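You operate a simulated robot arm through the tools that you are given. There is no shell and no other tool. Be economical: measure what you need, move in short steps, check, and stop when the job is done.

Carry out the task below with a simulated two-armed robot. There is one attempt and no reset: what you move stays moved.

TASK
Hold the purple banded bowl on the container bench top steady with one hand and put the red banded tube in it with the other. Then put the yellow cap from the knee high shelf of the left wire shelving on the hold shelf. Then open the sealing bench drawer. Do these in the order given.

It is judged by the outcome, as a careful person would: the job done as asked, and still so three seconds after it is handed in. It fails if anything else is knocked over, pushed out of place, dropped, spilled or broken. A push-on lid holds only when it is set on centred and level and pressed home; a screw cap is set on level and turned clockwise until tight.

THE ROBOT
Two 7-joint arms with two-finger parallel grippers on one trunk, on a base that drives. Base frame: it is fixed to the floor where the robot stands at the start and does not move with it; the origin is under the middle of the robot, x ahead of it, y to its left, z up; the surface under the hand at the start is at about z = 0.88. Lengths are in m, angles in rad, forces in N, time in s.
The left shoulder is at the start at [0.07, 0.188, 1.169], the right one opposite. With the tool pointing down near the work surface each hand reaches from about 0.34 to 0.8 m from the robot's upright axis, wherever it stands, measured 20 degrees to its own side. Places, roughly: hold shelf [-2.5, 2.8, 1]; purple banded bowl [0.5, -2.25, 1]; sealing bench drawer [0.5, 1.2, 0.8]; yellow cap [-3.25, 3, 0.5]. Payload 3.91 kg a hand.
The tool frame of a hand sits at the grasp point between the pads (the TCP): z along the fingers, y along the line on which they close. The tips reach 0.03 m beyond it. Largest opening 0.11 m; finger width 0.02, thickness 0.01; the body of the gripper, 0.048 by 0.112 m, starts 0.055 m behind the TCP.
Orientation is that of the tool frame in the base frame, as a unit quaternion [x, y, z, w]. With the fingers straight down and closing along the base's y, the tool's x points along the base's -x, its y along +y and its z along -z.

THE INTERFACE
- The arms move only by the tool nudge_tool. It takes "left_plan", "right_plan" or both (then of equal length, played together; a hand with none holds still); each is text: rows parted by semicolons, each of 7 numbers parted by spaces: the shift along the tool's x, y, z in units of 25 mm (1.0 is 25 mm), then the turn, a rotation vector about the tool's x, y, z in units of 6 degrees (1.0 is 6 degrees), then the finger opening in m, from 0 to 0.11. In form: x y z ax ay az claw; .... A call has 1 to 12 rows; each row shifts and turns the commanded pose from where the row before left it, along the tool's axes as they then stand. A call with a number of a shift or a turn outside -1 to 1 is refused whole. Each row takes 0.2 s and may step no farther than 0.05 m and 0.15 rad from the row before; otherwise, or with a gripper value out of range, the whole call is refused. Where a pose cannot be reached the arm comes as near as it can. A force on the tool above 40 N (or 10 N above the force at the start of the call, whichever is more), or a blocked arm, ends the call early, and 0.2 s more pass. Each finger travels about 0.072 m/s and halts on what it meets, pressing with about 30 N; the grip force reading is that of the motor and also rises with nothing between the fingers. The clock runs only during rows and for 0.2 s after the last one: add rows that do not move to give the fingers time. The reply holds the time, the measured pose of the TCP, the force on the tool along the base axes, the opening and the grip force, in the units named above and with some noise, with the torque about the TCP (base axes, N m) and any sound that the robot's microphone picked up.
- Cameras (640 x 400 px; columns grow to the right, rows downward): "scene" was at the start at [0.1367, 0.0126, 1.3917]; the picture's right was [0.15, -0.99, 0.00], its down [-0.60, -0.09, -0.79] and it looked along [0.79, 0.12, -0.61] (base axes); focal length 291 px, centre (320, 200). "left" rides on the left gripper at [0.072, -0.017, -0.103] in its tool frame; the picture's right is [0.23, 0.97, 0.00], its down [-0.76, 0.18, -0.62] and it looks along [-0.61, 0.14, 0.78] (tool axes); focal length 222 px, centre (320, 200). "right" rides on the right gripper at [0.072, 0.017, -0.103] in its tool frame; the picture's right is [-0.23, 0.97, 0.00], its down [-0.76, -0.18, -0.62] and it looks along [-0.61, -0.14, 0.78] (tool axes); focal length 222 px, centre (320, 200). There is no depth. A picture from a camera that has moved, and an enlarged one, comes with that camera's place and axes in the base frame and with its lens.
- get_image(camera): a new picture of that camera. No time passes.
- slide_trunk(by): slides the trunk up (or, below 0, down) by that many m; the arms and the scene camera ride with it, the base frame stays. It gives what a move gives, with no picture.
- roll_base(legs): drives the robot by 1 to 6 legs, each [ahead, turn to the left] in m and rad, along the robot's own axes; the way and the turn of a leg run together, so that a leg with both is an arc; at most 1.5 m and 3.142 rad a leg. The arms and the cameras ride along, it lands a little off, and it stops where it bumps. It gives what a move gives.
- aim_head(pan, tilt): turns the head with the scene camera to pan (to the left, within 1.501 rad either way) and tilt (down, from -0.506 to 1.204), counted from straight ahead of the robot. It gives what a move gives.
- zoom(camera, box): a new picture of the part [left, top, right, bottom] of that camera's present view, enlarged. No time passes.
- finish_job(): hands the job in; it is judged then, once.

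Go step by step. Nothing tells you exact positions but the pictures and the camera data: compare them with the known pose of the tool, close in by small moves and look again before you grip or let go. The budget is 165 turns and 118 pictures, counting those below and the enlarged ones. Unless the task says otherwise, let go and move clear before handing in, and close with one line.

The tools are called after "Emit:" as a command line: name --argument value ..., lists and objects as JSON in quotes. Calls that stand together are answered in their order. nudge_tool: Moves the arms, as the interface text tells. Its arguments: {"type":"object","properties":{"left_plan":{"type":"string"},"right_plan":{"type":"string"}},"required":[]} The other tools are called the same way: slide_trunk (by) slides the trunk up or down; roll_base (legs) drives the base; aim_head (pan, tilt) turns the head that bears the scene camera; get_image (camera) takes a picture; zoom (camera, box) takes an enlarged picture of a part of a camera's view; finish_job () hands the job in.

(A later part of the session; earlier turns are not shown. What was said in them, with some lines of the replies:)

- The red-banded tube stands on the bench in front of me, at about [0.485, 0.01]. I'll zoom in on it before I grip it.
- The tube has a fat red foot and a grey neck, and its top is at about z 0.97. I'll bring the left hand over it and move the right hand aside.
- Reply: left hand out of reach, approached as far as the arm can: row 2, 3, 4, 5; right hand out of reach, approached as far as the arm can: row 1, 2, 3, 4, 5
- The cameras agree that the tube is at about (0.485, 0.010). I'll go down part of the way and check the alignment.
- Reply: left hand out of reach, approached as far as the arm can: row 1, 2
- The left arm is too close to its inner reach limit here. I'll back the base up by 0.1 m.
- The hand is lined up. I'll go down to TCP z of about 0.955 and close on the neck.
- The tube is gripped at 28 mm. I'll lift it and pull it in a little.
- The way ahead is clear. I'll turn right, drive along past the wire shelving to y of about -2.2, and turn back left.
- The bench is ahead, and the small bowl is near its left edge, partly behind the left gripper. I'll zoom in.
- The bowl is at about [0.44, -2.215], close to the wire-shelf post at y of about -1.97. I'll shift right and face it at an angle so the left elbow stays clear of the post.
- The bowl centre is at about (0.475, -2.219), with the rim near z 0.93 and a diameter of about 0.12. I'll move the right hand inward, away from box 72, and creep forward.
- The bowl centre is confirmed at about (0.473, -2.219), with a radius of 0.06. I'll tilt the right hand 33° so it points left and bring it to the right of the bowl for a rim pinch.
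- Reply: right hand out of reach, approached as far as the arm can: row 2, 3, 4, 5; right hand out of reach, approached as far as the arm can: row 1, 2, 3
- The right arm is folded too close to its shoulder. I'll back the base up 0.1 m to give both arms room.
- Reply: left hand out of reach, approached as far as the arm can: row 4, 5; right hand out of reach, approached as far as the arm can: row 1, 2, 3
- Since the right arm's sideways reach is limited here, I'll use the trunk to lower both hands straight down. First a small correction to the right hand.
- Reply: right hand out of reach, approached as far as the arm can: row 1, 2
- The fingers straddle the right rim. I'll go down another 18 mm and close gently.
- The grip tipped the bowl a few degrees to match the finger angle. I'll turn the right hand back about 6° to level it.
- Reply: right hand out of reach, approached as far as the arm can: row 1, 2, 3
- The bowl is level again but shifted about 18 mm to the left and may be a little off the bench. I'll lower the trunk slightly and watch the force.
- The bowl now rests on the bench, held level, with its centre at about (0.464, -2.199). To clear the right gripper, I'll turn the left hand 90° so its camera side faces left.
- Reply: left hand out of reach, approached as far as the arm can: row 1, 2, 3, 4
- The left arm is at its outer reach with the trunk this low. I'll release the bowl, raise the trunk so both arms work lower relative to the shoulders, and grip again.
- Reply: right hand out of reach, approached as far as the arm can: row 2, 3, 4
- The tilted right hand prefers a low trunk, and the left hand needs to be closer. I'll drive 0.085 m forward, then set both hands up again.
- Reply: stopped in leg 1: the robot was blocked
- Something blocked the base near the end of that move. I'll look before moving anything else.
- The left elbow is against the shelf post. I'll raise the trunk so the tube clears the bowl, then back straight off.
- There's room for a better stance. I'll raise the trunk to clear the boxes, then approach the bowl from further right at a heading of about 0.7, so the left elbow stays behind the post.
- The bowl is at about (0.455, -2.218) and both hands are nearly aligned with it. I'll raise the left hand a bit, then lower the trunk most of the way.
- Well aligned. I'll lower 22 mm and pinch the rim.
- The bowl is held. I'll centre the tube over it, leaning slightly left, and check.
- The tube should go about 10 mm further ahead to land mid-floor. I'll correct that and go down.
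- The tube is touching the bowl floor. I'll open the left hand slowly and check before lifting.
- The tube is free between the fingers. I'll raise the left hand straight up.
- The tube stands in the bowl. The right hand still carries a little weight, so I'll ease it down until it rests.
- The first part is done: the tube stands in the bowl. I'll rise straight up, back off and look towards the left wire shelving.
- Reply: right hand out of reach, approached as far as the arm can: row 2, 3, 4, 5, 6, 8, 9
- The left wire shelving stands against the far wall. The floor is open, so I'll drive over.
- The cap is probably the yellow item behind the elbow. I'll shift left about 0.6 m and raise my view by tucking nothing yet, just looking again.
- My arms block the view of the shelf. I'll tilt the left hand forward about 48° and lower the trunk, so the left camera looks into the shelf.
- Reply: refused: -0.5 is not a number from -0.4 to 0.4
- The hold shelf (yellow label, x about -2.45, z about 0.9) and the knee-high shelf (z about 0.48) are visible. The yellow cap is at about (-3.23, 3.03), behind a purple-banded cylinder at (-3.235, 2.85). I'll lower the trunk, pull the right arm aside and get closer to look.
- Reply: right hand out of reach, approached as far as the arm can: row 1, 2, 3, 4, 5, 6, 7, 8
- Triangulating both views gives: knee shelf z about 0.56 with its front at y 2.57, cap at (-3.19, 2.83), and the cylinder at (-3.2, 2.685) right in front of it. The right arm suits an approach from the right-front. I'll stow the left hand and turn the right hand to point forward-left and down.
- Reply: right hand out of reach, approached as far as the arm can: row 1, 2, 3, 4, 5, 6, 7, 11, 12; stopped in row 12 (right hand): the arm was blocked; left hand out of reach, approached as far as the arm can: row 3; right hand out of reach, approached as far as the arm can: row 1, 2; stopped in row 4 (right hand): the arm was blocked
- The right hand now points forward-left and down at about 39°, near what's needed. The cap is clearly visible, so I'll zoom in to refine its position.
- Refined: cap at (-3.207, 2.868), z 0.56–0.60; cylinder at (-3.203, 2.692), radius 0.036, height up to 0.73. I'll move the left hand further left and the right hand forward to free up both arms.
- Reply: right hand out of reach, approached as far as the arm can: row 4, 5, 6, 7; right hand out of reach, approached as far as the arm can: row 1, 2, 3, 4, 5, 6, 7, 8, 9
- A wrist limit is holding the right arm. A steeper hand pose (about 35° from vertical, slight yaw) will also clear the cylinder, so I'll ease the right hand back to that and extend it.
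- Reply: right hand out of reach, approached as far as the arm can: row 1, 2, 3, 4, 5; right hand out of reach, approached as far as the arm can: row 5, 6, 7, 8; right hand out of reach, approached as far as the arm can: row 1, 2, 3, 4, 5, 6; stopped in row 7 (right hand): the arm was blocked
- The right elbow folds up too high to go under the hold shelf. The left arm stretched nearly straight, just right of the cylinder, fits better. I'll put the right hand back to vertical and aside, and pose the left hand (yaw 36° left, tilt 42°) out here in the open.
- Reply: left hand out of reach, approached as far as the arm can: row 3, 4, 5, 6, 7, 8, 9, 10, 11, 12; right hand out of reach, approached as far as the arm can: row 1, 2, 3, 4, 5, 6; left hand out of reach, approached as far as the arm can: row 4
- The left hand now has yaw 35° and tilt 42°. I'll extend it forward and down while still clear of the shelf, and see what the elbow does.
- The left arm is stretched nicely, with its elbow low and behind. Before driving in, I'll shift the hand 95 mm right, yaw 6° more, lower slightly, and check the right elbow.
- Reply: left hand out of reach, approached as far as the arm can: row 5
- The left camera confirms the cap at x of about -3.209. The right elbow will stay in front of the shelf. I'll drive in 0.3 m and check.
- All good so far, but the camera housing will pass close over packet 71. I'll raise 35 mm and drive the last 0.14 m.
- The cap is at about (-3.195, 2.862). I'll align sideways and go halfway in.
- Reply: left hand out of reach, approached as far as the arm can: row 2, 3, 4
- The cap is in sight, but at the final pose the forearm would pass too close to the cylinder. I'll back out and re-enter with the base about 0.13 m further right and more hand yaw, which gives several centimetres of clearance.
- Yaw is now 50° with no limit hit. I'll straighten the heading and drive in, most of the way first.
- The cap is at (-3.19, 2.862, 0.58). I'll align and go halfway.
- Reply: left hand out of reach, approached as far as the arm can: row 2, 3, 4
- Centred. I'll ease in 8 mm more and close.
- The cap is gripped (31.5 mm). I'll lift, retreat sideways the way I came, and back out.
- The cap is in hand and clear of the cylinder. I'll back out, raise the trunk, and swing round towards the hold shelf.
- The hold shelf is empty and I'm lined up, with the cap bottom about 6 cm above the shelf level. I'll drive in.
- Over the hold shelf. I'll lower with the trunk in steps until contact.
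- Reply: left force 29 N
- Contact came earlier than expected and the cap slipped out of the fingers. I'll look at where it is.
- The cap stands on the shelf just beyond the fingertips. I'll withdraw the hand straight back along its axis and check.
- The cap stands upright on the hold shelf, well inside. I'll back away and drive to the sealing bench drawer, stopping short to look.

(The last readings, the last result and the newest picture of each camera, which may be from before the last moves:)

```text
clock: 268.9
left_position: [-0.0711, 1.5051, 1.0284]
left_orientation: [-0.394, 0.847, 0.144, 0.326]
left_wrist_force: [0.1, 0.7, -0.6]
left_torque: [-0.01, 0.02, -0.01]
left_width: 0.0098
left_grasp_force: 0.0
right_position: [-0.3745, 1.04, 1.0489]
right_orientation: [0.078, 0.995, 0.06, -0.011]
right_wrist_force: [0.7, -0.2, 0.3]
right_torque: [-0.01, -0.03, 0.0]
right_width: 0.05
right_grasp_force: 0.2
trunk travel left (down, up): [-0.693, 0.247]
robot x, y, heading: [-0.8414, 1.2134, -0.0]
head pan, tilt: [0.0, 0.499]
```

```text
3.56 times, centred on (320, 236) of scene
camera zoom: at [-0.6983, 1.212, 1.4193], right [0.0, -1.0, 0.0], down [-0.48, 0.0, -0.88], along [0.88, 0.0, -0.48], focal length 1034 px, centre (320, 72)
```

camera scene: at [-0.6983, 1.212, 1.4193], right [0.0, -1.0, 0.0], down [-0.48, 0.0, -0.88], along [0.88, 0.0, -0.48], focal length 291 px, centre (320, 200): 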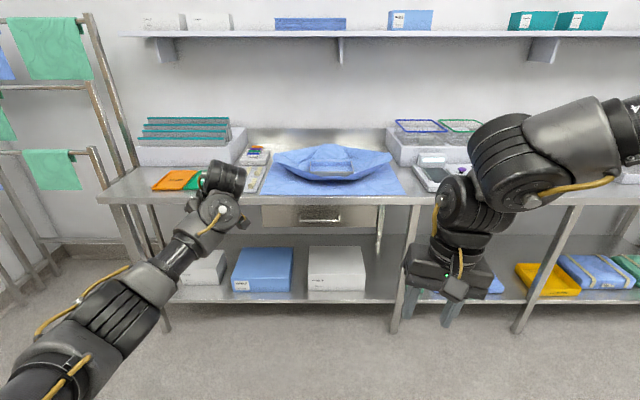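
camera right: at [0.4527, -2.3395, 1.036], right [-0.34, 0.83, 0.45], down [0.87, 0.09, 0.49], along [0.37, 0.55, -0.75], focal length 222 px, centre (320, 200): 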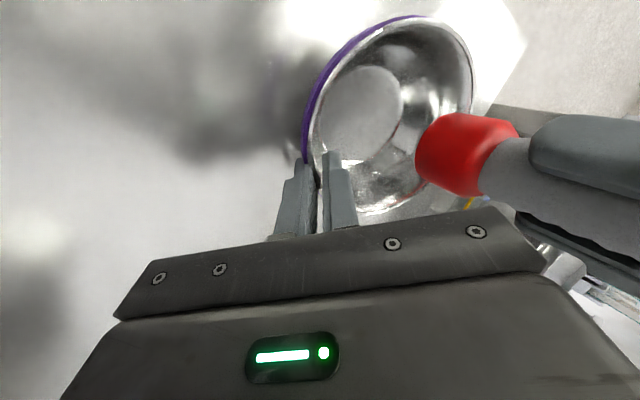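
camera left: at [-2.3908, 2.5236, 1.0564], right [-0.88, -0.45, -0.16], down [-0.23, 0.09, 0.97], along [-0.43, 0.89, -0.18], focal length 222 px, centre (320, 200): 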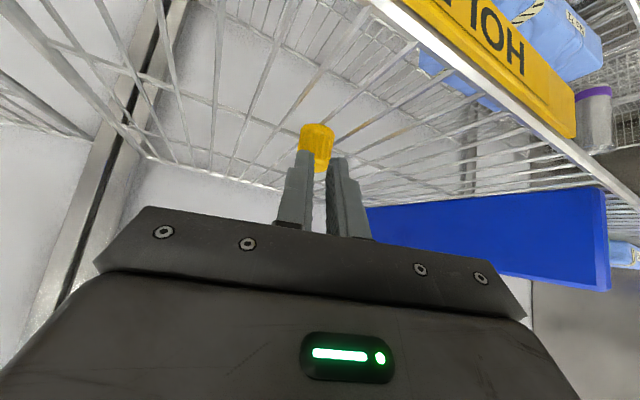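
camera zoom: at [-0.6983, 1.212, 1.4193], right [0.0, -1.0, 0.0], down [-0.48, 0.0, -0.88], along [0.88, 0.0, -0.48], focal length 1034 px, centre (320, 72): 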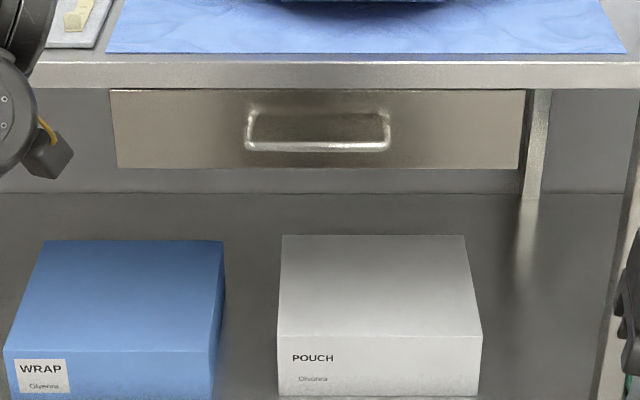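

The drawer (face x about 0.32, z 0.735–0.845) has a U-shaped bar handle at x about 0.255, z about 0.81, y 1.214. I'll hook it from above with the right fingers pointing down behind the bar. First I'll retract the left arm and bring the right hand to the middle.

Emit:
nudge_tool --left_plan "0.47 0.76 -0.44 0 0 0 0.01;0.47 0.76 -0.44 0 0 0 0.01;0.47 0.76 -0.44 0 0 0 0.01;0.47 0.76 -0.44 0 0 0 0.01;0.47 0.76 -0.44 0 0 0 0.01;0.47 0.76 -0.44 0 0 0 0.01;0.47 0.76 -0.44 0 0 0 0.01;0.47 0.76 -0.44 0 0 0 0.01;0 0 0 0 0 0 0.01" --right_plan "-0.7 0.8 0 0.15 0 -0.19 0.03;-0.7 0.8 0 0.15 0 -0.19 0.02;-0.7 0.8 0 0.15 0 -0.19 0.01;-0.7 0.8 0 0.15 0 -0.19 0.01;-0.7 0.8 0 0.15 0 -0.19 0.01;-0.7 0.8 0 0.15 0 -0.19 0.01;-0.7 0.8 0 0.15 0 -0.19 0.01;-0.7 0.8 0 0.15 0 -0.19 0.01;0 0 0 0 0 0 0.01"

```text
clock: 270.9
left_position: [-0.161, 1.5243, 1.0155]
left_orientation: [-0.394, 0.848, 0.144, 0.325]
left_wrist_force: [-0.4, 0.2, -0.7]
left_torque: [0.02, -0.02, 0.03]
left_width: 0.0101
left_grasp_force: 0.0
left hand out of reach, approached as far as the arm can: row 4, 5, 6, 7, 8
right_position: [-0.2533, 1.2025, 1.0535]
right_orientation: [-0.001, 1.0, -0.001, -0.01]
right_wrist_force: [0.3, -0.1, -0.4]
right_torque: [0.01, -0.01, 0.02]
right_width: 0.0099
right_grasp_force: 0.1
right hand out of reach, approached as far as the arm can: row 6, 7, 8
trunk travel left (down, up): [-0.693, 0.247]
robot x, y, heading: [-0.84, 1.2121, 0.003]
head pan, tilt: [0.0, 0.499]
```

Emit:
nudge_tool --right_plan "0 0.2 0.8 0 -0.5 0 0.01;0 0.2 0.8 0 -0.5 0 0.01;0 0 0.8 0 -0.5 0 0.01;0 0 0.8 0 -0.5 0 0.01;0 0 0.8 0 0 0 0.01;0 0 0.8 0 0 0 0.01;0 0 0 0 0 0 0.01"

Emit:
roll_base --legs '[[0.42, 0]]'

Emit:
aim_head --pan 0 --tilt 0.85

Emit:
get_image --camera "scene"

```text
clock: 272.5
left_position: [-0.1616, 1.5243, 1.0154]
left_orientation: [-0.394, 0.848, 0.144, 0.325]
left_wrist_force: [0.6, 0.2, -1.0]
left_torque: [0.01, 0.02, 0.02]
left_width: 0.01
left_grasp_force: 0.1
right_position: [-0.2407, 1.2084, 0.9343]
right_orientation: [-0.002, 0.996, -0.002, 0.094]
right_wrist_force: [0.4, -0.5, 0.0]
right_torque: [0.0, -0.01, 0.0]
right_width: 0.0099
right_grasp_force: 0.1
trunk travel left (down, up): [-0.693, 0.247]
robot x, y, heading: [-0.8396, 1.2119, 0.005]
head pan, tilt: [0.0, 0.499]
```

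```text
clock: 275.1
left_position: [0.26, 1.5264, 1.0152]
left_orientation: [-0.394, 0.848, 0.144, 0.324]
left_wrist_force: [0.1, -0.3, -0.2]
left_torque: [0.03, 0.02, 0.02]
left_width: 0.0099
left_grasp_force: 0.1
right_position: [0.1817, 1.21, 0.9358]
right_orientation: [-0.002, 0.996, -0.002, 0.094]
right_wrist_force: [0.3, -0.2, 0.0]
right_torque: [0.06, 0.01, -0.03]
right_width: 0.0098
right_grasp_force: 0.1
trunk travel left (down, up): [-0.693, 0.247]
robot x, y, heading: [-0.4173, 1.2122, 0.006]
head pan, tilt: [0.0, 0.499]
```

```text
clock: 275.9
left_position: [0.2604, 1.5258, 1.0137]
left_orientation: [-0.393, 0.848, 0.143, 0.325]
left_wrist_force: [0.7, -0.5, -0.4]
left_torque: [-0.01, 0.02, -0.03]
left_width: 0.01
left_grasp_force: 0.0
right_position: [0.181, 1.2096, 0.9342]
right_orientation: [-0.002, 0.996, -0.002, 0.094]
right_wrist_force: [-1.0, 0.3, 0.0]
right_torque: [-0.02, -0.02, -0.03]
right_width: 0.0101
right_grasp_force: 0.0
trunk travel left (down, up): [-0.693, 0.247]
robot x, y, heading: [-0.4167, 1.2112, 0.004]
head pan, tilt: [0.0, 0.85]
```

```text
10 pictures are left
camera scene: at [-0.2899, 1.2133, 1.3894], right [0.0, -1.0, 0.0], down [-0.75, 0.0, -0.66], along [0.66, 0.0, -0.75], focal length 291 px, centre (320, 200)
```

scene: 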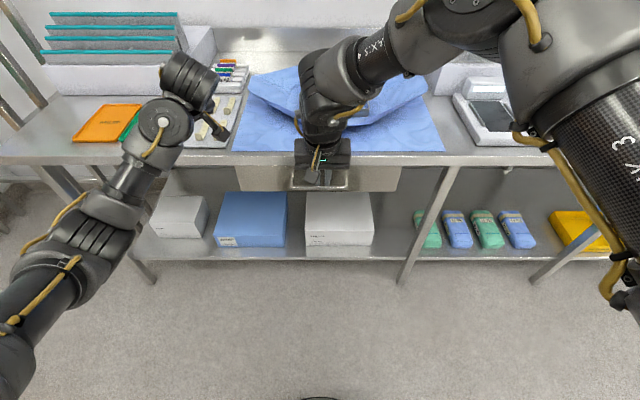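

Emit:
zoom --camera "scene" --box '[272, 140, 368, 200]'

Emit:
get_image --camera "right"

```text
6.67 times, centred on (320, 170) of scene
camera zoom: at [-0.2899, 1.2133, 1.3894], right [0.0, -1.0, 0.0], down [-0.75, 0.0, -0.66], along [0.66, 0.0, -0.75], focal length 1940 px, centre (320, 400)
```

zoom: 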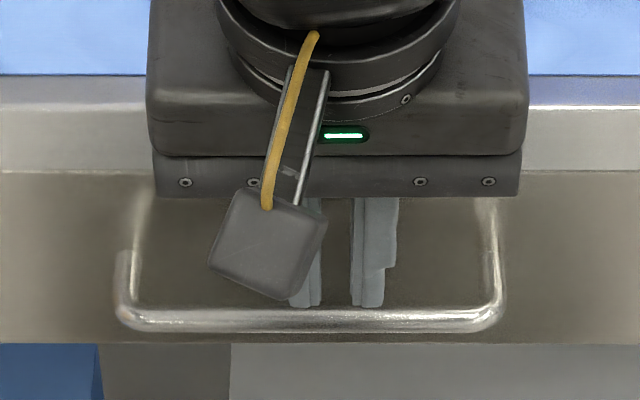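

```text
8 pictures are left
camera right: at [0.0909, 1.2257, 1.0218], right [0.22, 0.97, 0.04], down [0.63, -0.17, 0.76], along [0.74, -0.14, -0.65], focal length 222 px, centre (320, 200)
```

right: 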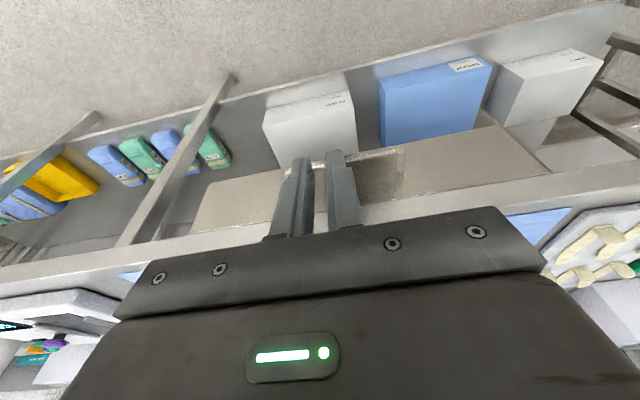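

The two views put the bar at x 0.289, z 0.786, about 7 cm in front of the drawer face and just ahead of the bench edge. I'll tilt the fingers to 45° so they pass over the bar and under the bench lip, and stop short to check.

Emit:
nudge_tool --right_plan "0 0 0 0 -0.95 0 0.01;0 0 0 0 -0.95 0 0.01;0 0 0 0 -0.95 0 0.01;0 0 0 0 -0.95 0 0.01;0 0 0 0 -0.95 0 0.01;0 0 0 0 -0.95 0 0.01;0.1 0 0.9 0 0 0 0.01;0.1 0 0.9 0 0 0 0.01;0.13 0 0.9 0 0 0 0.01;0 0 0.9 0 0 0 0.01;0 0 0.5 0 0 0 0.01;0 0 0 0 0 0 0.01"

Emit:
get_image --camera "right"

```text
clock: 278.5
left_position: [0.2606, 1.526, 1.0148]
left_orientation: [-0.393, 0.848, 0.143, 0.325]
left_wrist_force: [0.4, 0.8, -1.5]
left_torque: [-0.02, 0.03, 0.03]
left_width: 0.0099
left_grasp_force: 0.1
right_position: [0.2486, 1.2091, 0.8565]
right_orientation: [-0.002, 0.924, -0.001, 0.382]
right_wrist_force: [-1.1, 0.4, -0.5]
right_torque: [0.01, 0.02, 0.0]
right_width: 0.0099
right_grasp_force: 0.1
trunk travel left (down, up): [-0.693, 0.247]
robot x, y, heading: [-0.418, 1.2192, 0.0]
head pan, tilt: [0.0, 0.85]
```

```text
7 pictures are left
camera right: at [0.1242, 1.2249, 0.8771], right [0.16, 0.98, 0.16], down [0.1, -0.17, 0.98], along [0.98, -0.14, -0.12], focal length 222 px, centre (320, 200)
```

right: 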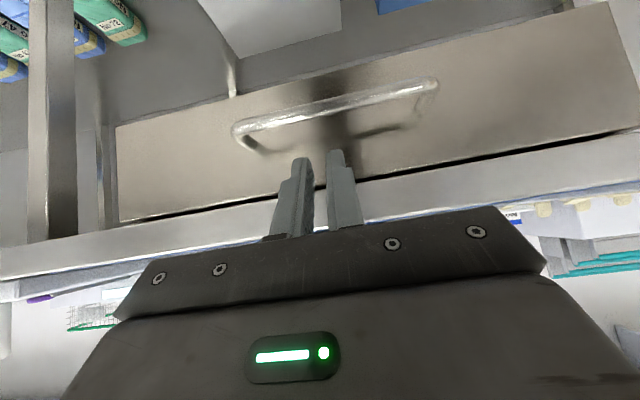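

The bar position is confirmed and the fingers are headed between the bar and the lip. I'll go in the last 70 mm.

Emit:
nudge_tool --right_plan "0 0 0.7 0 0 0 0.01;0 0 0.7 0 0 0 0.01;0 0 0.7 0 0 0 0.01;0.05 0 0.7 0 0 0 0.01;0 0 0 0 0 0 0.01"

Emit:
get_image --camera "right"

```text
clock: 279.7
left_position: [0.2617, 1.5257, 1.0135]
left_orientation: [-0.394, 0.848, 0.144, 0.324]
left_wrist_force: [-0.2, -0.1, 0.1]
left_torque: [0.02, 0.01, 0.02]
left_width: 0.01
left_grasp_force: 0.1
right_position: [0.2535, 1.2172, 0.8243]
right_orientation: [-0.001, 0.924, -0.002, 0.383]
right_wrist_force: [1.1, 1.0, -0.2]
right_torque: [0.04, -0.03, -0.02]
right_width: 0.01
right_grasp_force: 0.1
right hand out of reach, approached as far as the arm can: row 2, 3, 4
trunk travel left (down, up): [-0.693, 0.247]
robot x, y, heading: [-0.4194, 1.2123, -0.0]
head pan, tilt: [0.0, 0.85]
```

```text
6 pictures are left
camera right: at [0.1286, 1.2335, 0.8442], right [0.16, 0.97, 0.16], down [0.1, -0.17, 0.98], along [0.98, -0.14, -0.12], focal length 222 px, centre (320, 200)
```

right: 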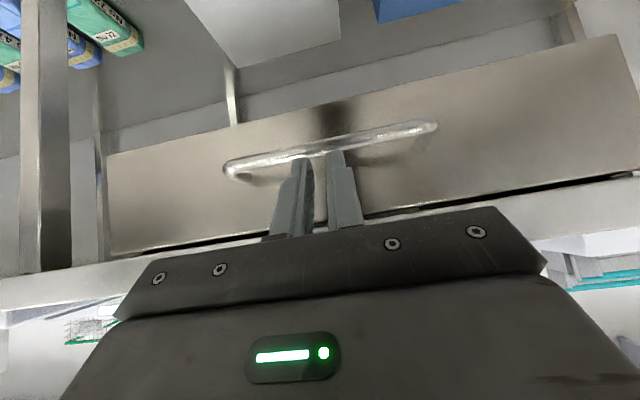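

The arm's reach ends here, so I'll use the base and trunk: up a few millimetres, forward 44 mm over the bar, then down behind it.

Emit:
slide_trunk --by 0.005

Emit:
roll_base --legs '[[0.044, 0]]'

Emit:
get_image --camera "right"

```text
clock: 280.2
left_position: [0.2607, 1.5248, 1.0199]
left_orientation: [-0.394, 0.848, 0.144, 0.325]
left_wrist_force: [0.3, 0.1, -0.7]
left_torque: [0.04, 0.02, -0.03]
left_width: 0.0099
left_grasp_force: 0.1
right_position: [0.2536, 1.2171, 0.8286]
right_orientation: [-0.002, 0.924, -0.001, 0.382]
right_wrist_force: [-0.5, -0.3, -0.6]
right_torque: [-0.02, 0.0, 0.0]
right_width: 0.0098
right_grasp_force: 0.0
trunk travel left (down, up): [-0.698, 0.242]
robot x, y, heading: [-0.4202, 1.2127, 0.001]
head pan, tilt: [0.0, 0.85]
```

```text
clock: 281.3
left_position: [0.3046, 1.5258, 1.0181]
left_orientation: [-0.394, 0.848, 0.145, 0.324]
left_wrist_force: [-0.6, 0.1, -0.6]
left_torque: [0.0, 0.0, 0.0]
left_width: 0.0101
left_grasp_force: 0.1
right_position: [0.2922, 1.2197, 0.8252]
right_orientation: [-0.002, 0.927, 0.0, 0.375]
right_wrist_force: [-0.6, 0.2, 0.1]
right_torque: [-0.03, 0.0, 0.01]
right_width: 0.0102
right_grasp_force: 0.0
trunk travel left (down, up): [-0.698, 0.242]
robot x, y, heading: [-0.3766, 1.2108, 0.002]
head pan, tilt: [0.0, 0.85]
stopped in leg 1: the force on the tool passed its limit at 88 N (the readings are from after the stop); the commanded pose is now the measured one
```

```text
5 pictures are left
camera right: at [0.1679, 1.235, 0.8469], right [0.16, 0.97, 0.16], down [0.11, -0.17, 0.98], along [0.98, -0.14, -0.14], focal length 222 px, centre (320, 200)
```

right: 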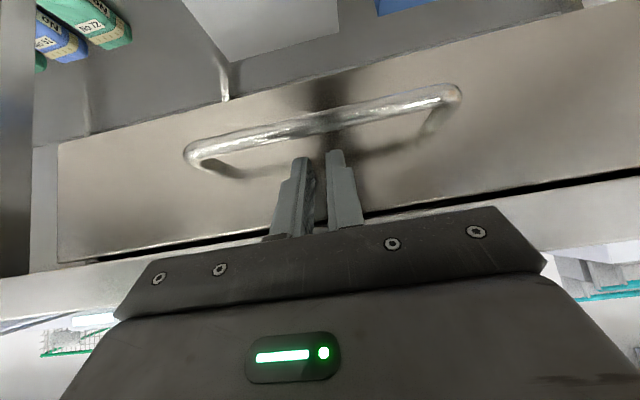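

The tips touched the drawer face, so the gap behind the bar is only about 25 mm. A pinch is better: I'll back off, roll the right hand 90° so the fingers straddle the bar (one behind, one in front), and grip it.

Emit:
roll_base --legs '[[-0.12, 0]]'

Emit:
nudge_tool --right_plan "0 0 0 0 0 -1 0.01;0 0 0 0 0 -1 0.01;0 0 0 0 0 -1 0.01;0 0 0 0 0 -1 0.01;0 0 0 0 0 -1 0.01;0 0 0 0 0 -1 0.01;0 0 0 0 0 -1 0.01;0 0 0 0 0 -1 0.01;0 0 0 0 0 -1 0.01;0 0 0 0 0 -1 0.02;0 0 0 0 0 -1 0.03;0 0 0 0 0 -1 0.04"

Emit:
nudge_tool --right_plan "0 0 0 0 0 -1 0.05;0 0 0 0 0 -1 0.05;0 0 0 0 0 -1 0.05;0 0.6 -0.6 0 0 0 0.05;0 0.6 -0.6 0 0 0 0.05;0 0 0 0 0 0 0.05"

```text
clock: 282.5
left_position: [0.1874, 1.5245, 1.0195]
left_orientation: [-0.393, 0.848, 0.143, 0.325]
left_wrist_force: [-0.3, 0.1, 1.4]
left_torque: [0.0, -0.02, -0.01]
left_width: 0.0098
left_grasp_force: 0.0
right_position: [0.1744, 1.2191, 0.8248]
right_orientation: [-0.002, 0.927, -0.001, 0.376]
right_wrist_force: [-0.1, 0.4, 0.2]
right_torque: [-0.02, 0.0, -0.02]
right_width: 0.01
right_grasp_force: 0.0
trunk travel left (down, up): [-0.698, 0.242]
robot x, y, heading: [-0.4954, 1.212, 0.002]
head pan, tilt: [0.0, 0.85]
```

```text
clock: 285.1
left_position: [0.1883, 1.5224, 1.0191]
left_orientation: [-0.393, 0.848, 0.145, 0.325]
left_wrist_force: [-1.1, -0.1, -0.2]
left_torque: [-0.01, -0.01, 0.0]
left_width: 0.0102
left_grasp_force: 0.1
right_position: [-0.0128, 1.1311, 0.9308]
right_orientation: [-0.382, 0.839, -0.142, 0.36]
right_wrist_force: [0.3, -0.8, 0.2]
right_torque: [0.04, 0.0, 0.0]
right_width: 0.0399
right_grasp_force: 0.0
right hand out of reach, approached as far as the arm can: row 1, 2, 3, 4, 5, 6, 7, 8, 9, 10, 11, 12
trunk travel left (down, up): [-0.698, 0.242]
robot x, y, heading: [-0.4907, 1.2094, 0.001]
head pan, tilt: [0.0, 0.85]
```

```text
clock: 286.5
left_position: [0.189, 1.5238, 1.0193]
left_orientation: [-0.392, 0.849, 0.143, 0.325]
left_wrist_force: [0.0, -0.1, -1.2]
left_torque: [0.0, -0.01, 0.02]
left_width: 0.0099
left_grasp_force: 0.1
right_position: [-0.0654, 1.1619, 0.9238]
right_orientation: [-0.455, 0.808, -0.174, 0.331]
right_wrist_force: [0.4, 0.0, -0.4]
right_torque: [-0.02, 0.01, -0.01]
right_width: 0.05
right_grasp_force: 0.0
right hand out of reach, approached as far as the arm can: row 1, 2, 3, 5
trunk travel left (down, up): [-0.698, 0.242]
robot x, y, heading: [-0.4891, 1.2151, 0.002]
head pan, tilt: [0.0, 0.85]
```

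The roll stalled near the arm's inner limit at about 58°. I'll bring the hand forward to a roomier spot, reduce the tilt to about 30°, and finish the roll.

Emit:
nudge_tool --right_plan "-0.37 -0.62 0.69 0 0 0 0.05;-0.37 -0.62 0.69 0 0 0 0.05;-0.37 -0.62 0.69 0 0 0 0.05;-0.37 -0.62 0.69 0 0 0 0.05;-0.37 -0.62 0.69 0 0 0 0.05;-0.37 -0.62 0.69 0 0 0 0.05;0 0 0 -0.85 0.53 0 0.05;0 0 0 -0.85 0.53 0 0.05;0 0 0 -0.6 0.37 0 0.05;0 0 0 0 0 -1 0.05;0 0 0 0 0 -1 0.05;0 0 0 0 0 0 0.05"

```text
clock: 289.1
left_position: [0.1886, 1.5241, 1.0186]
left_orientation: [-0.392, 0.848, 0.144, 0.325]
left_wrist_force: [0.6, -0.1, -0.5]
left_torque: [0.0, -0.01, -0.05]
left_width: 0.0101
left_grasp_force: 0.1
right_position: [-0.0957, 1.1761, 0.8925]
right_orientation: [-0.505, 0.801, -0.16, 0.28]
right_wrist_force: [0.0, 0.2, -0.3]
right_torque: [-0.02, -0.01, 0.02]
right_width: 0.05
right_grasp_force: 0.0
right hand out of reach, approached as far as the arm can: row 2, 3, 4, 5, 6, 7, 8, 9, 10, 11
trunk travel left (down, up): [-0.698, 0.242]
robot x, y, heading: [-0.4932, 1.2171, 0.001]
head pan, tilt: [0.0, 0.85]
```

That roll direction doesn't work here. The gap will take the closed fingers at about 25° tilt as a hook, so I'll undo the roll and use that.

Emit:
nudge_tool --right_plan "0 0 0 0 0 0.97 0.03;0 0 0 0 0 0.97 0.01;0 0 0 0 0 0.97 0.01;0 0 0 0 0 0.97 0.01;0 0 0 0 0 0.97 0.01;0 0 0 0 0 0.97 0.01;0 0 0 0 0 0.97 0.01;0 0 0 0 0 0.97 0.01;0 0 0 0 0 0.97 0.01;0 0 0 0 0 0.97 0.01;0 0 0 0 0 0.97 0.01;0 0 0 0 0 0 0.01"

```text
clock: 291.7
left_position: [0.188, 1.5229, 1.019]
left_orientation: [-0.392, 0.848, 0.143, 0.325]
left_wrist_force: [-0.5, -0.1, -0.7]
left_torque: [-0.02, 0.03, -0.03]
left_width: 0.0104
left_grasp_force: 0.1
right_position: [-0.0966, 1.1753, 0.892]
right_orientation: [-0.003, 0.946, 0.013, 0.322]
right_wrist_force: [-0.2, -0.5, -0.1]
right_torque: [-0.01, 0.0, 0.02]
right_width: 0.0101
right_grasp_force: 0.0
trunk travel left (down, up): [-0.698, 0.242]
robot x, y, heading: [-0.49, 1.2136, 0.0]
head pan, tilt: [0.0, 0.85]
```

Emit:
nudge_tool --right_plan "-0.79 0.18 0.61 0 0 0 0.01;-0.79 0.18 0.61 0 0 0 0.01;-0.79 0.18 0.61 0 0 0 0.01;-0.79 0.18 0.61 0 0 0 0.01;-0.79 0.18 0.61 0 0 0 0.01;-0.79 0.18 0.61 0 0 0 0.01;-0.79 0.18 0.61 0 0 0 0.01;-0.79 0.18 0.61 0 0 0 0.01;0 0 0 0 0.7 0 0.01;0 0 0 0 0.7 0 0.01;0 0 0 0 0.7 0 0.01;0 0 0 0 0 0 0.01"

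```text
clock: 294.3
left_position: [0.189, 1.5232, 1.0197]
left_orientation: [-0.393, 0.848, 0.144, 0.325]
left_wrist_force: [0.0, 0.7, 0.3]
left_torque: [0.0, 0.02, 0.02]
left_width: 0.0099
left_grasp_force: 0.0
right_position: [0.103, 1.2158, 0.8938]
right_orientation: [-0.006, 0.976, 0.013, 0.216]
right_wrist_force: [-0.6, 0.5, -0.5]
right_torque: [0.02, -0.04, -0.01]
right_width: 0.0099
right_grasp_force: 0.0
trunk travel left (down, up): [-0.698, 0.242]
robot x, y, heading: [-0.4894, 1.2152, 0.003]
head pan, tilt: [0.0, 0.85]
```

Emit:
nudge_tool --right_plan "0.28 0 0.6 0 0 0 0.01;0.28 0 0.6 0 0 0 0.01;0.27 0 0.58 0 0 0 0.01;0 0 0 0 0 0 0.01"

Emit:
roll_base --legs '[[0.16, 0]]'

```text
clock: 295.3
left_position: [0.1881, 1.5246, 1.019]
left_orientation: [-0.393, 0.848, 0.144, 0.325]
left_wrist_force: [-0.5, 0.0, 0.3]
left_torque: [0.03, 0.0, -0.02]
left_width: 0.0101
left_grasp_force: 0.1
right_position: [0.1015, 1.2172, 0.8443]
right_orientation: [-0.004, 0.976, 0.012, 0.216]
right_wrist_force: [-0.3, -0.3, 0.1]
right_torque: [0.01, -0.02, 0.0]
right_width: 0.0099
right_grasp_force: 0.0
trunk travel left (down, up): [-0.698, 0.242]
robot x, y, heading: [-0.4901, 1.2105, -0.007]
head pan, tilt: [0.0, 0.85]
```

```text
clock: 296.7
left_position: [0.3473, 1.5259, 1.0205]
left_orientation: [-0.394, 0.848, 0.143, 0.324]
left_wrist_force: [1.1, -0.6, 0.7]
left_torque: [0.04, -0.05, -0.02]
left_width: 0.01
left_grasp_force: 0.1
right_position: [0.261, 1.2184, 0.8454]
right_orientation: [-0.005, 0.976, 0.012, 0.217]
right_wrist_force: [-0.3, -0.3, -0.1]
right_torque: [-0.04, 0.0, 0.02]
right_width: 0.0101
right_grasp_force: 0.1
trunk travel left (down, up): [-0.698, 0.242]
robot x, y, heading: [-0.3344, 1.2102, 0.003]
head pan, tilt: [0.0, 0.85]
```

Emit:
nudge_tool --right_plan "-0.42 0 0.19 0 0 0 0.01;-0.42 0 0.19 0 0 0 0.01;-0.39 0 0.19 0 0 0 0.01;0 0 0 0 0 0 0.01"

Emit:
get_image --camera "right"

```text
clock: 297.7
left_position: [0.3466, 1.5258, 1.0194]
left_orientation: [-0.395, 0.847, 0.145, 0.325]
left_wrist_force: [-0.6, 0.9, -0.4]
left_torque: [0.01, 0.02, -0.02]
left_width: 0.0101
left_grasp_force: 0.1
right_position: [0.2949, 1.2196, 0.8463]
right_orientation: [-0.007, 0.976, 0.013, 0.217]
right_wrist_force: [-0.8, -0.3, -0.2]
right_torque: [0.04, 0.01, -0.01]
right_width: 0.01
right_grasp_force: 0.1
trunk travel left (down, up): [-0.698, 0.242]
robot x, y, heading: [-0.3337, 1.2119, 0.002]
head pan, tilt: [0.0, 0.85]
```

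```text
4 pictures are left
camera right: at [0.1855, 1.2326, 0.9079], right [0.19, 0.98, 0.12], down [0.43, -0.19, 0.88], along [0.88, -0.12, -0.45], focal length 222 px, centre (320, 200)
```

right: 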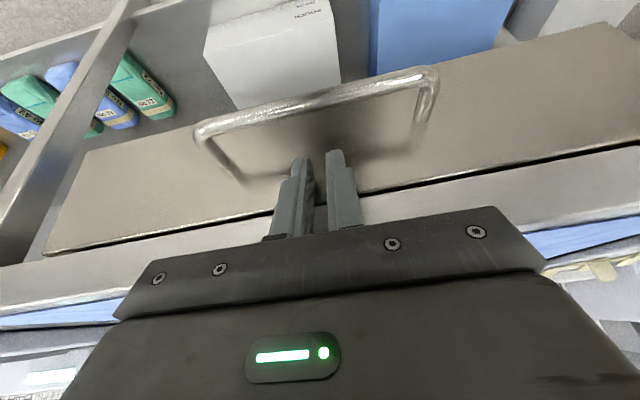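

No contact yet and the tips are behind the bar line. I'll lower with the trunk behind the bar.

Emit:
slide_trunk --by -0.022

Emit:
slide_trunk --by -0.02

Emit:
get_image --camera "right"

```text
clock: 298.4
left_position: [0.3462, 1.5266, 0.9979]
left_orientation: [-0.395, 0.847, 0.145, 0.325]
left_wrist_force: [1.0, -0.1, 0.0]
left_torque: [-0.03, -0.02, 0.01]
left_width: 0.01
left_grasp_force: 0.0
right_position: [0.2947, 1.2203, 0.8231]
right_orientation: [-0.006, 0.976, 0.013, 0.216]
right_wrist_force: [0.2, -0.6, 0.9]
right_torque: [-0.01, 0.0, -0.05]
right_width: 0.0101
right_grasp_force: 0.1
trunk travel left (down, up): [-0.676, 0.264]
robot x, y, heading: [-0.3301, 1.2142, 0.003]
head pan, tilt: [0.0, 0.85]
```

```text
clock: 299.1
left_position: [0.3465, 1.5255, 0.977]
left_orientation: [-0.394, 0.848, 0.144, 0.324]
left_wrist_force: [0.0, 0.2, -0.7]
left_torque: [0.01, 0.03, 0.0]
left_width: 0.0099
left_grasp_force: 0.1
right_position: [0.2949, 1.2192, 0.8034]
right_orientation: [-0.006, 0.976, 0.013, 0.217]
right_wrist_force: [0.3, -0.4, -0.3]
right_torque: [0.04, 0.0, 0.0]
right_width: 0.01
right_grasp_force: 0.2
trunk travel left (down, up): [-0.656, 0.284]
robot x, y, heading: [-0.3373, 1.2147, 0.007]
head pan, tilt: [0.0, 0.85]
```

```text
3 pictures are left
camera right: at [0.1854, 1.2324, 0.8659], right [0.19, 0.97, 0.12], down [0.43, -0.19, 0.88], along [0.88, -0.12, -0.45], focal length 222 px, centre (320, 200)
```

right: 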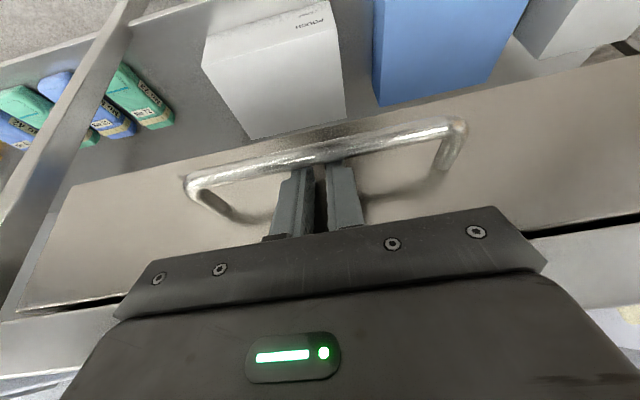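

The fingertips are hooked behind the bar. I'll go 5 mm deeper and pull straight back with the base.

Emit:
slide_trunk --by -0.005

Emit:
roll_base --legs '[[-0.12, 0]]'

Emit:
get_image --camera "right"

```text
clock: 299.6
left_position: [0.347, 1.5264, 0.9722]
left_orientation: [-0.394, 0.848, 0.145, 0.325]
left_wrist_force: [0.4, -0.4, 0.1]
left_torque: [0.01, 0.01, 0.0]
left_width: 0.01
left_grasp_force: 0.0
right_position: [0.296, 1.219, 0.7985]
right_orientation: [-0.006, 0.976, 0.013, 0.217]
right_wrist_force: [0.6, 0.6, 1.9]
right_torque: [0.0, 0.02, 0.04]
right_width: 0.0098
right_grasp_force: 0.1
trunk travel left (down, up): [-0.651, 0.289]
robot x, y, heading: [-0.331, 1.213, 0.002]
head pan, tilt: [0.0, 0.85]
```

```text
clock: 300.9
left_position: [0.2267, 1.5253, 0.9725]
left_orientation: [-0.394, 0.848, 0.144, 0.325]
left_wrist_force: [-0.4, 0.3, -0.4]
left_torque: [-0.06, 0.01, -0.01]
left_width: 0.0099
left_grasp_force: 0.1
right_position: [0.1761, 1.2209, 0.7977]
right_orientation: [-0.007, 0.976, 0.012, 0.217]
right_wrist_force: [-1.2, -0.6, -0.1]
right_torque: [0.01, -0.01, 0.0]
right_width: 0.0102
right_grasp_force: 0.0
trunk travel left (down, up): [-0.651, 0.289]
robot x, y, heading: [-0.4523, 1.2107, 0.004]
head pan, tilt: [0.0, 0.85]
```

```text
2 pictures are left
camera right: at [0.0658, 1.2322, 0.8606], right [0.19, 0.98, 0.12], down [0.43, -0.19, 0.88], along [0.88, -0.12, -0.46], focal length 222 px, centre (320, 200)
```

right: 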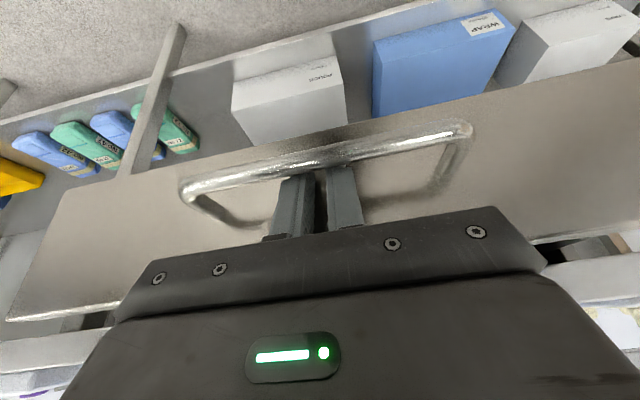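

The drawer is sliding out. I'll pull another 0.13 m.

Emit:
roll_base --legs '[[-0.13, 0]]'

```text
clock: 302.1
left_position: [0.1, 1.5246, 0.9732]
left_orientation: [-0.393, 0.848, 0.144, 0.325]
left_wrist_force: [0.4, -0.4, -0.4]
left_torque: [0.01, -0.01, 0.0]
left_width: 0.0101
left_grasp_force: 0.1
right_position: [0.0477, 1.2199, 0.7976]
right_orientation: [-0.006, 0.976, 0.012, 0.216]
right_wrist_force: [-0.3, 0.3, 0.0]
right_torque: [0.0, 0.01, 0.0]
right_width: 0.0098
right_grasp_force: 0.0
trunk travel left (down, up): [-0.651, 0.289]
robot x, y, heading: [-0.5775, 1.2111, 0.002]
head pan, tilt: [0.0, 0.85]
```

Emit:
get_image --camera "scene"

```text
1 pictures are left
camera scene: at [-0.4512, 1.2129, 1.3473], right [0.0, -1.0, 0.0], down [-0.75, 0.0, -0.66], along [0.66, 0.0, -0.75], focal length 291 px, centre (320, 200)
```

scene: 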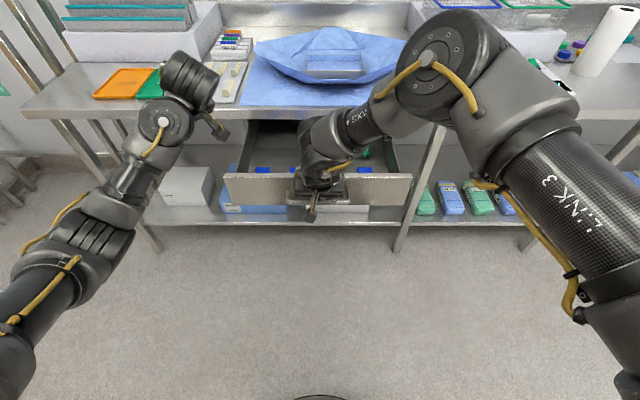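

The drawer is well open (about 0.24 m) with its contents in place. I'll lift the fingers straight up out of the handle and back away.

Emit:
slide_trunk --by 0.12

Emit:
roll_base --legs '[[-0.3, 0]]'

Emit:
get_image --camera "scene"

```text
clock: 303.6
left_position: [0.1008, 1.5258, 1.0922]
left_orientation: [-0.393, 0.848, 0.144, 0.324]
left_wrist_force: [-0.2, -0.7, 0.5]
left_torque: [0.02, -0.03, -0.01]
left_width: 0.0099
left_grasp_force: 0.0
right_position: [0.049, 1.2194, 0.9179]
right_orientation: [-0.006, 0.976, 0.013, 0.216]
right_wrist_force: [-0.9, 0.5, 0.2]
right_torque: [-0.01, -0.02, 0.02]
right_width: 0.01
right_grasp_force: 0.1
trunk travel left (down, up): [-0.771, 0.169]
robot x, y, heading: [-0.5808, 1.2135, 0.0]
head pan, tilt: [0.0, 0.85]
```

```text
clock: 305.6
left_position: [-0.1942, 1.5221, 1.0925]
left_orientation: [-0.392, 0.849, 0.144, 0.324]
left_wrist_force: [-0.7, 0.2, -0.1]
left_torque: [0.02, 0.02, 0.0]
left_width: 0.01
left_grasp_force: 0.2
right_position: [-0.2462, 1.2151, 0.918]
right_orientation: [-0.004, 0.976, 0.012, 0.216]
right_wrist_force: [-1.5, 0.0, -0.1]
right_torque: [0.02, -0.02, 0.02]
right_width: 0.0099
right_grasp_force: 0.0
trunk travel left (down, up): [-0.771, 0.169]
robot x, y, heading: [-0.877, 1.2143, -0.003]
head pan, tilt: [0.0, 0.85]
```

```text
0 pictures are left
camera scene: at [-0.7447, 1.2123, 1.4672], right [0.0, -1.0, 0.0], down [-0.75, 0.0, -0.66], along [0.66, 0.0, -0.75], focal length 291 px, centre (320, 200)
```

scene: 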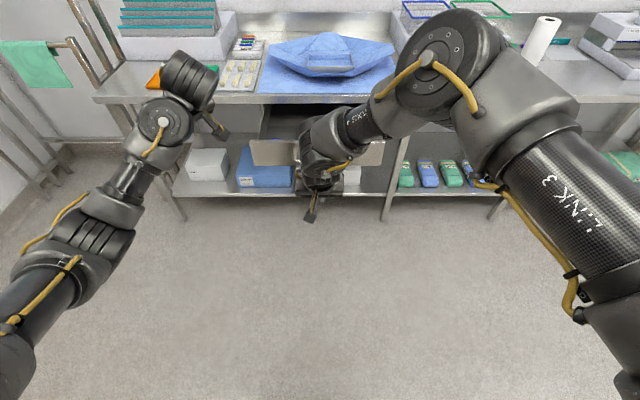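

The drawer stays open and both hands are clear, so I'm handing in.

Emit:
finish_job

```text
The job is handed in.
```

All three parts are done in order: the red banded tube stands in the purple banded bowl, the yellow cap stands on the hold shelf, and the sealing bench drawer is open about 0.24 m. Along the way the bowl shifted a couple of centimetres, the left elbow bumped a shelf post, and the cap slipped from the fingers as it touched the hold shelf but stayed upright.
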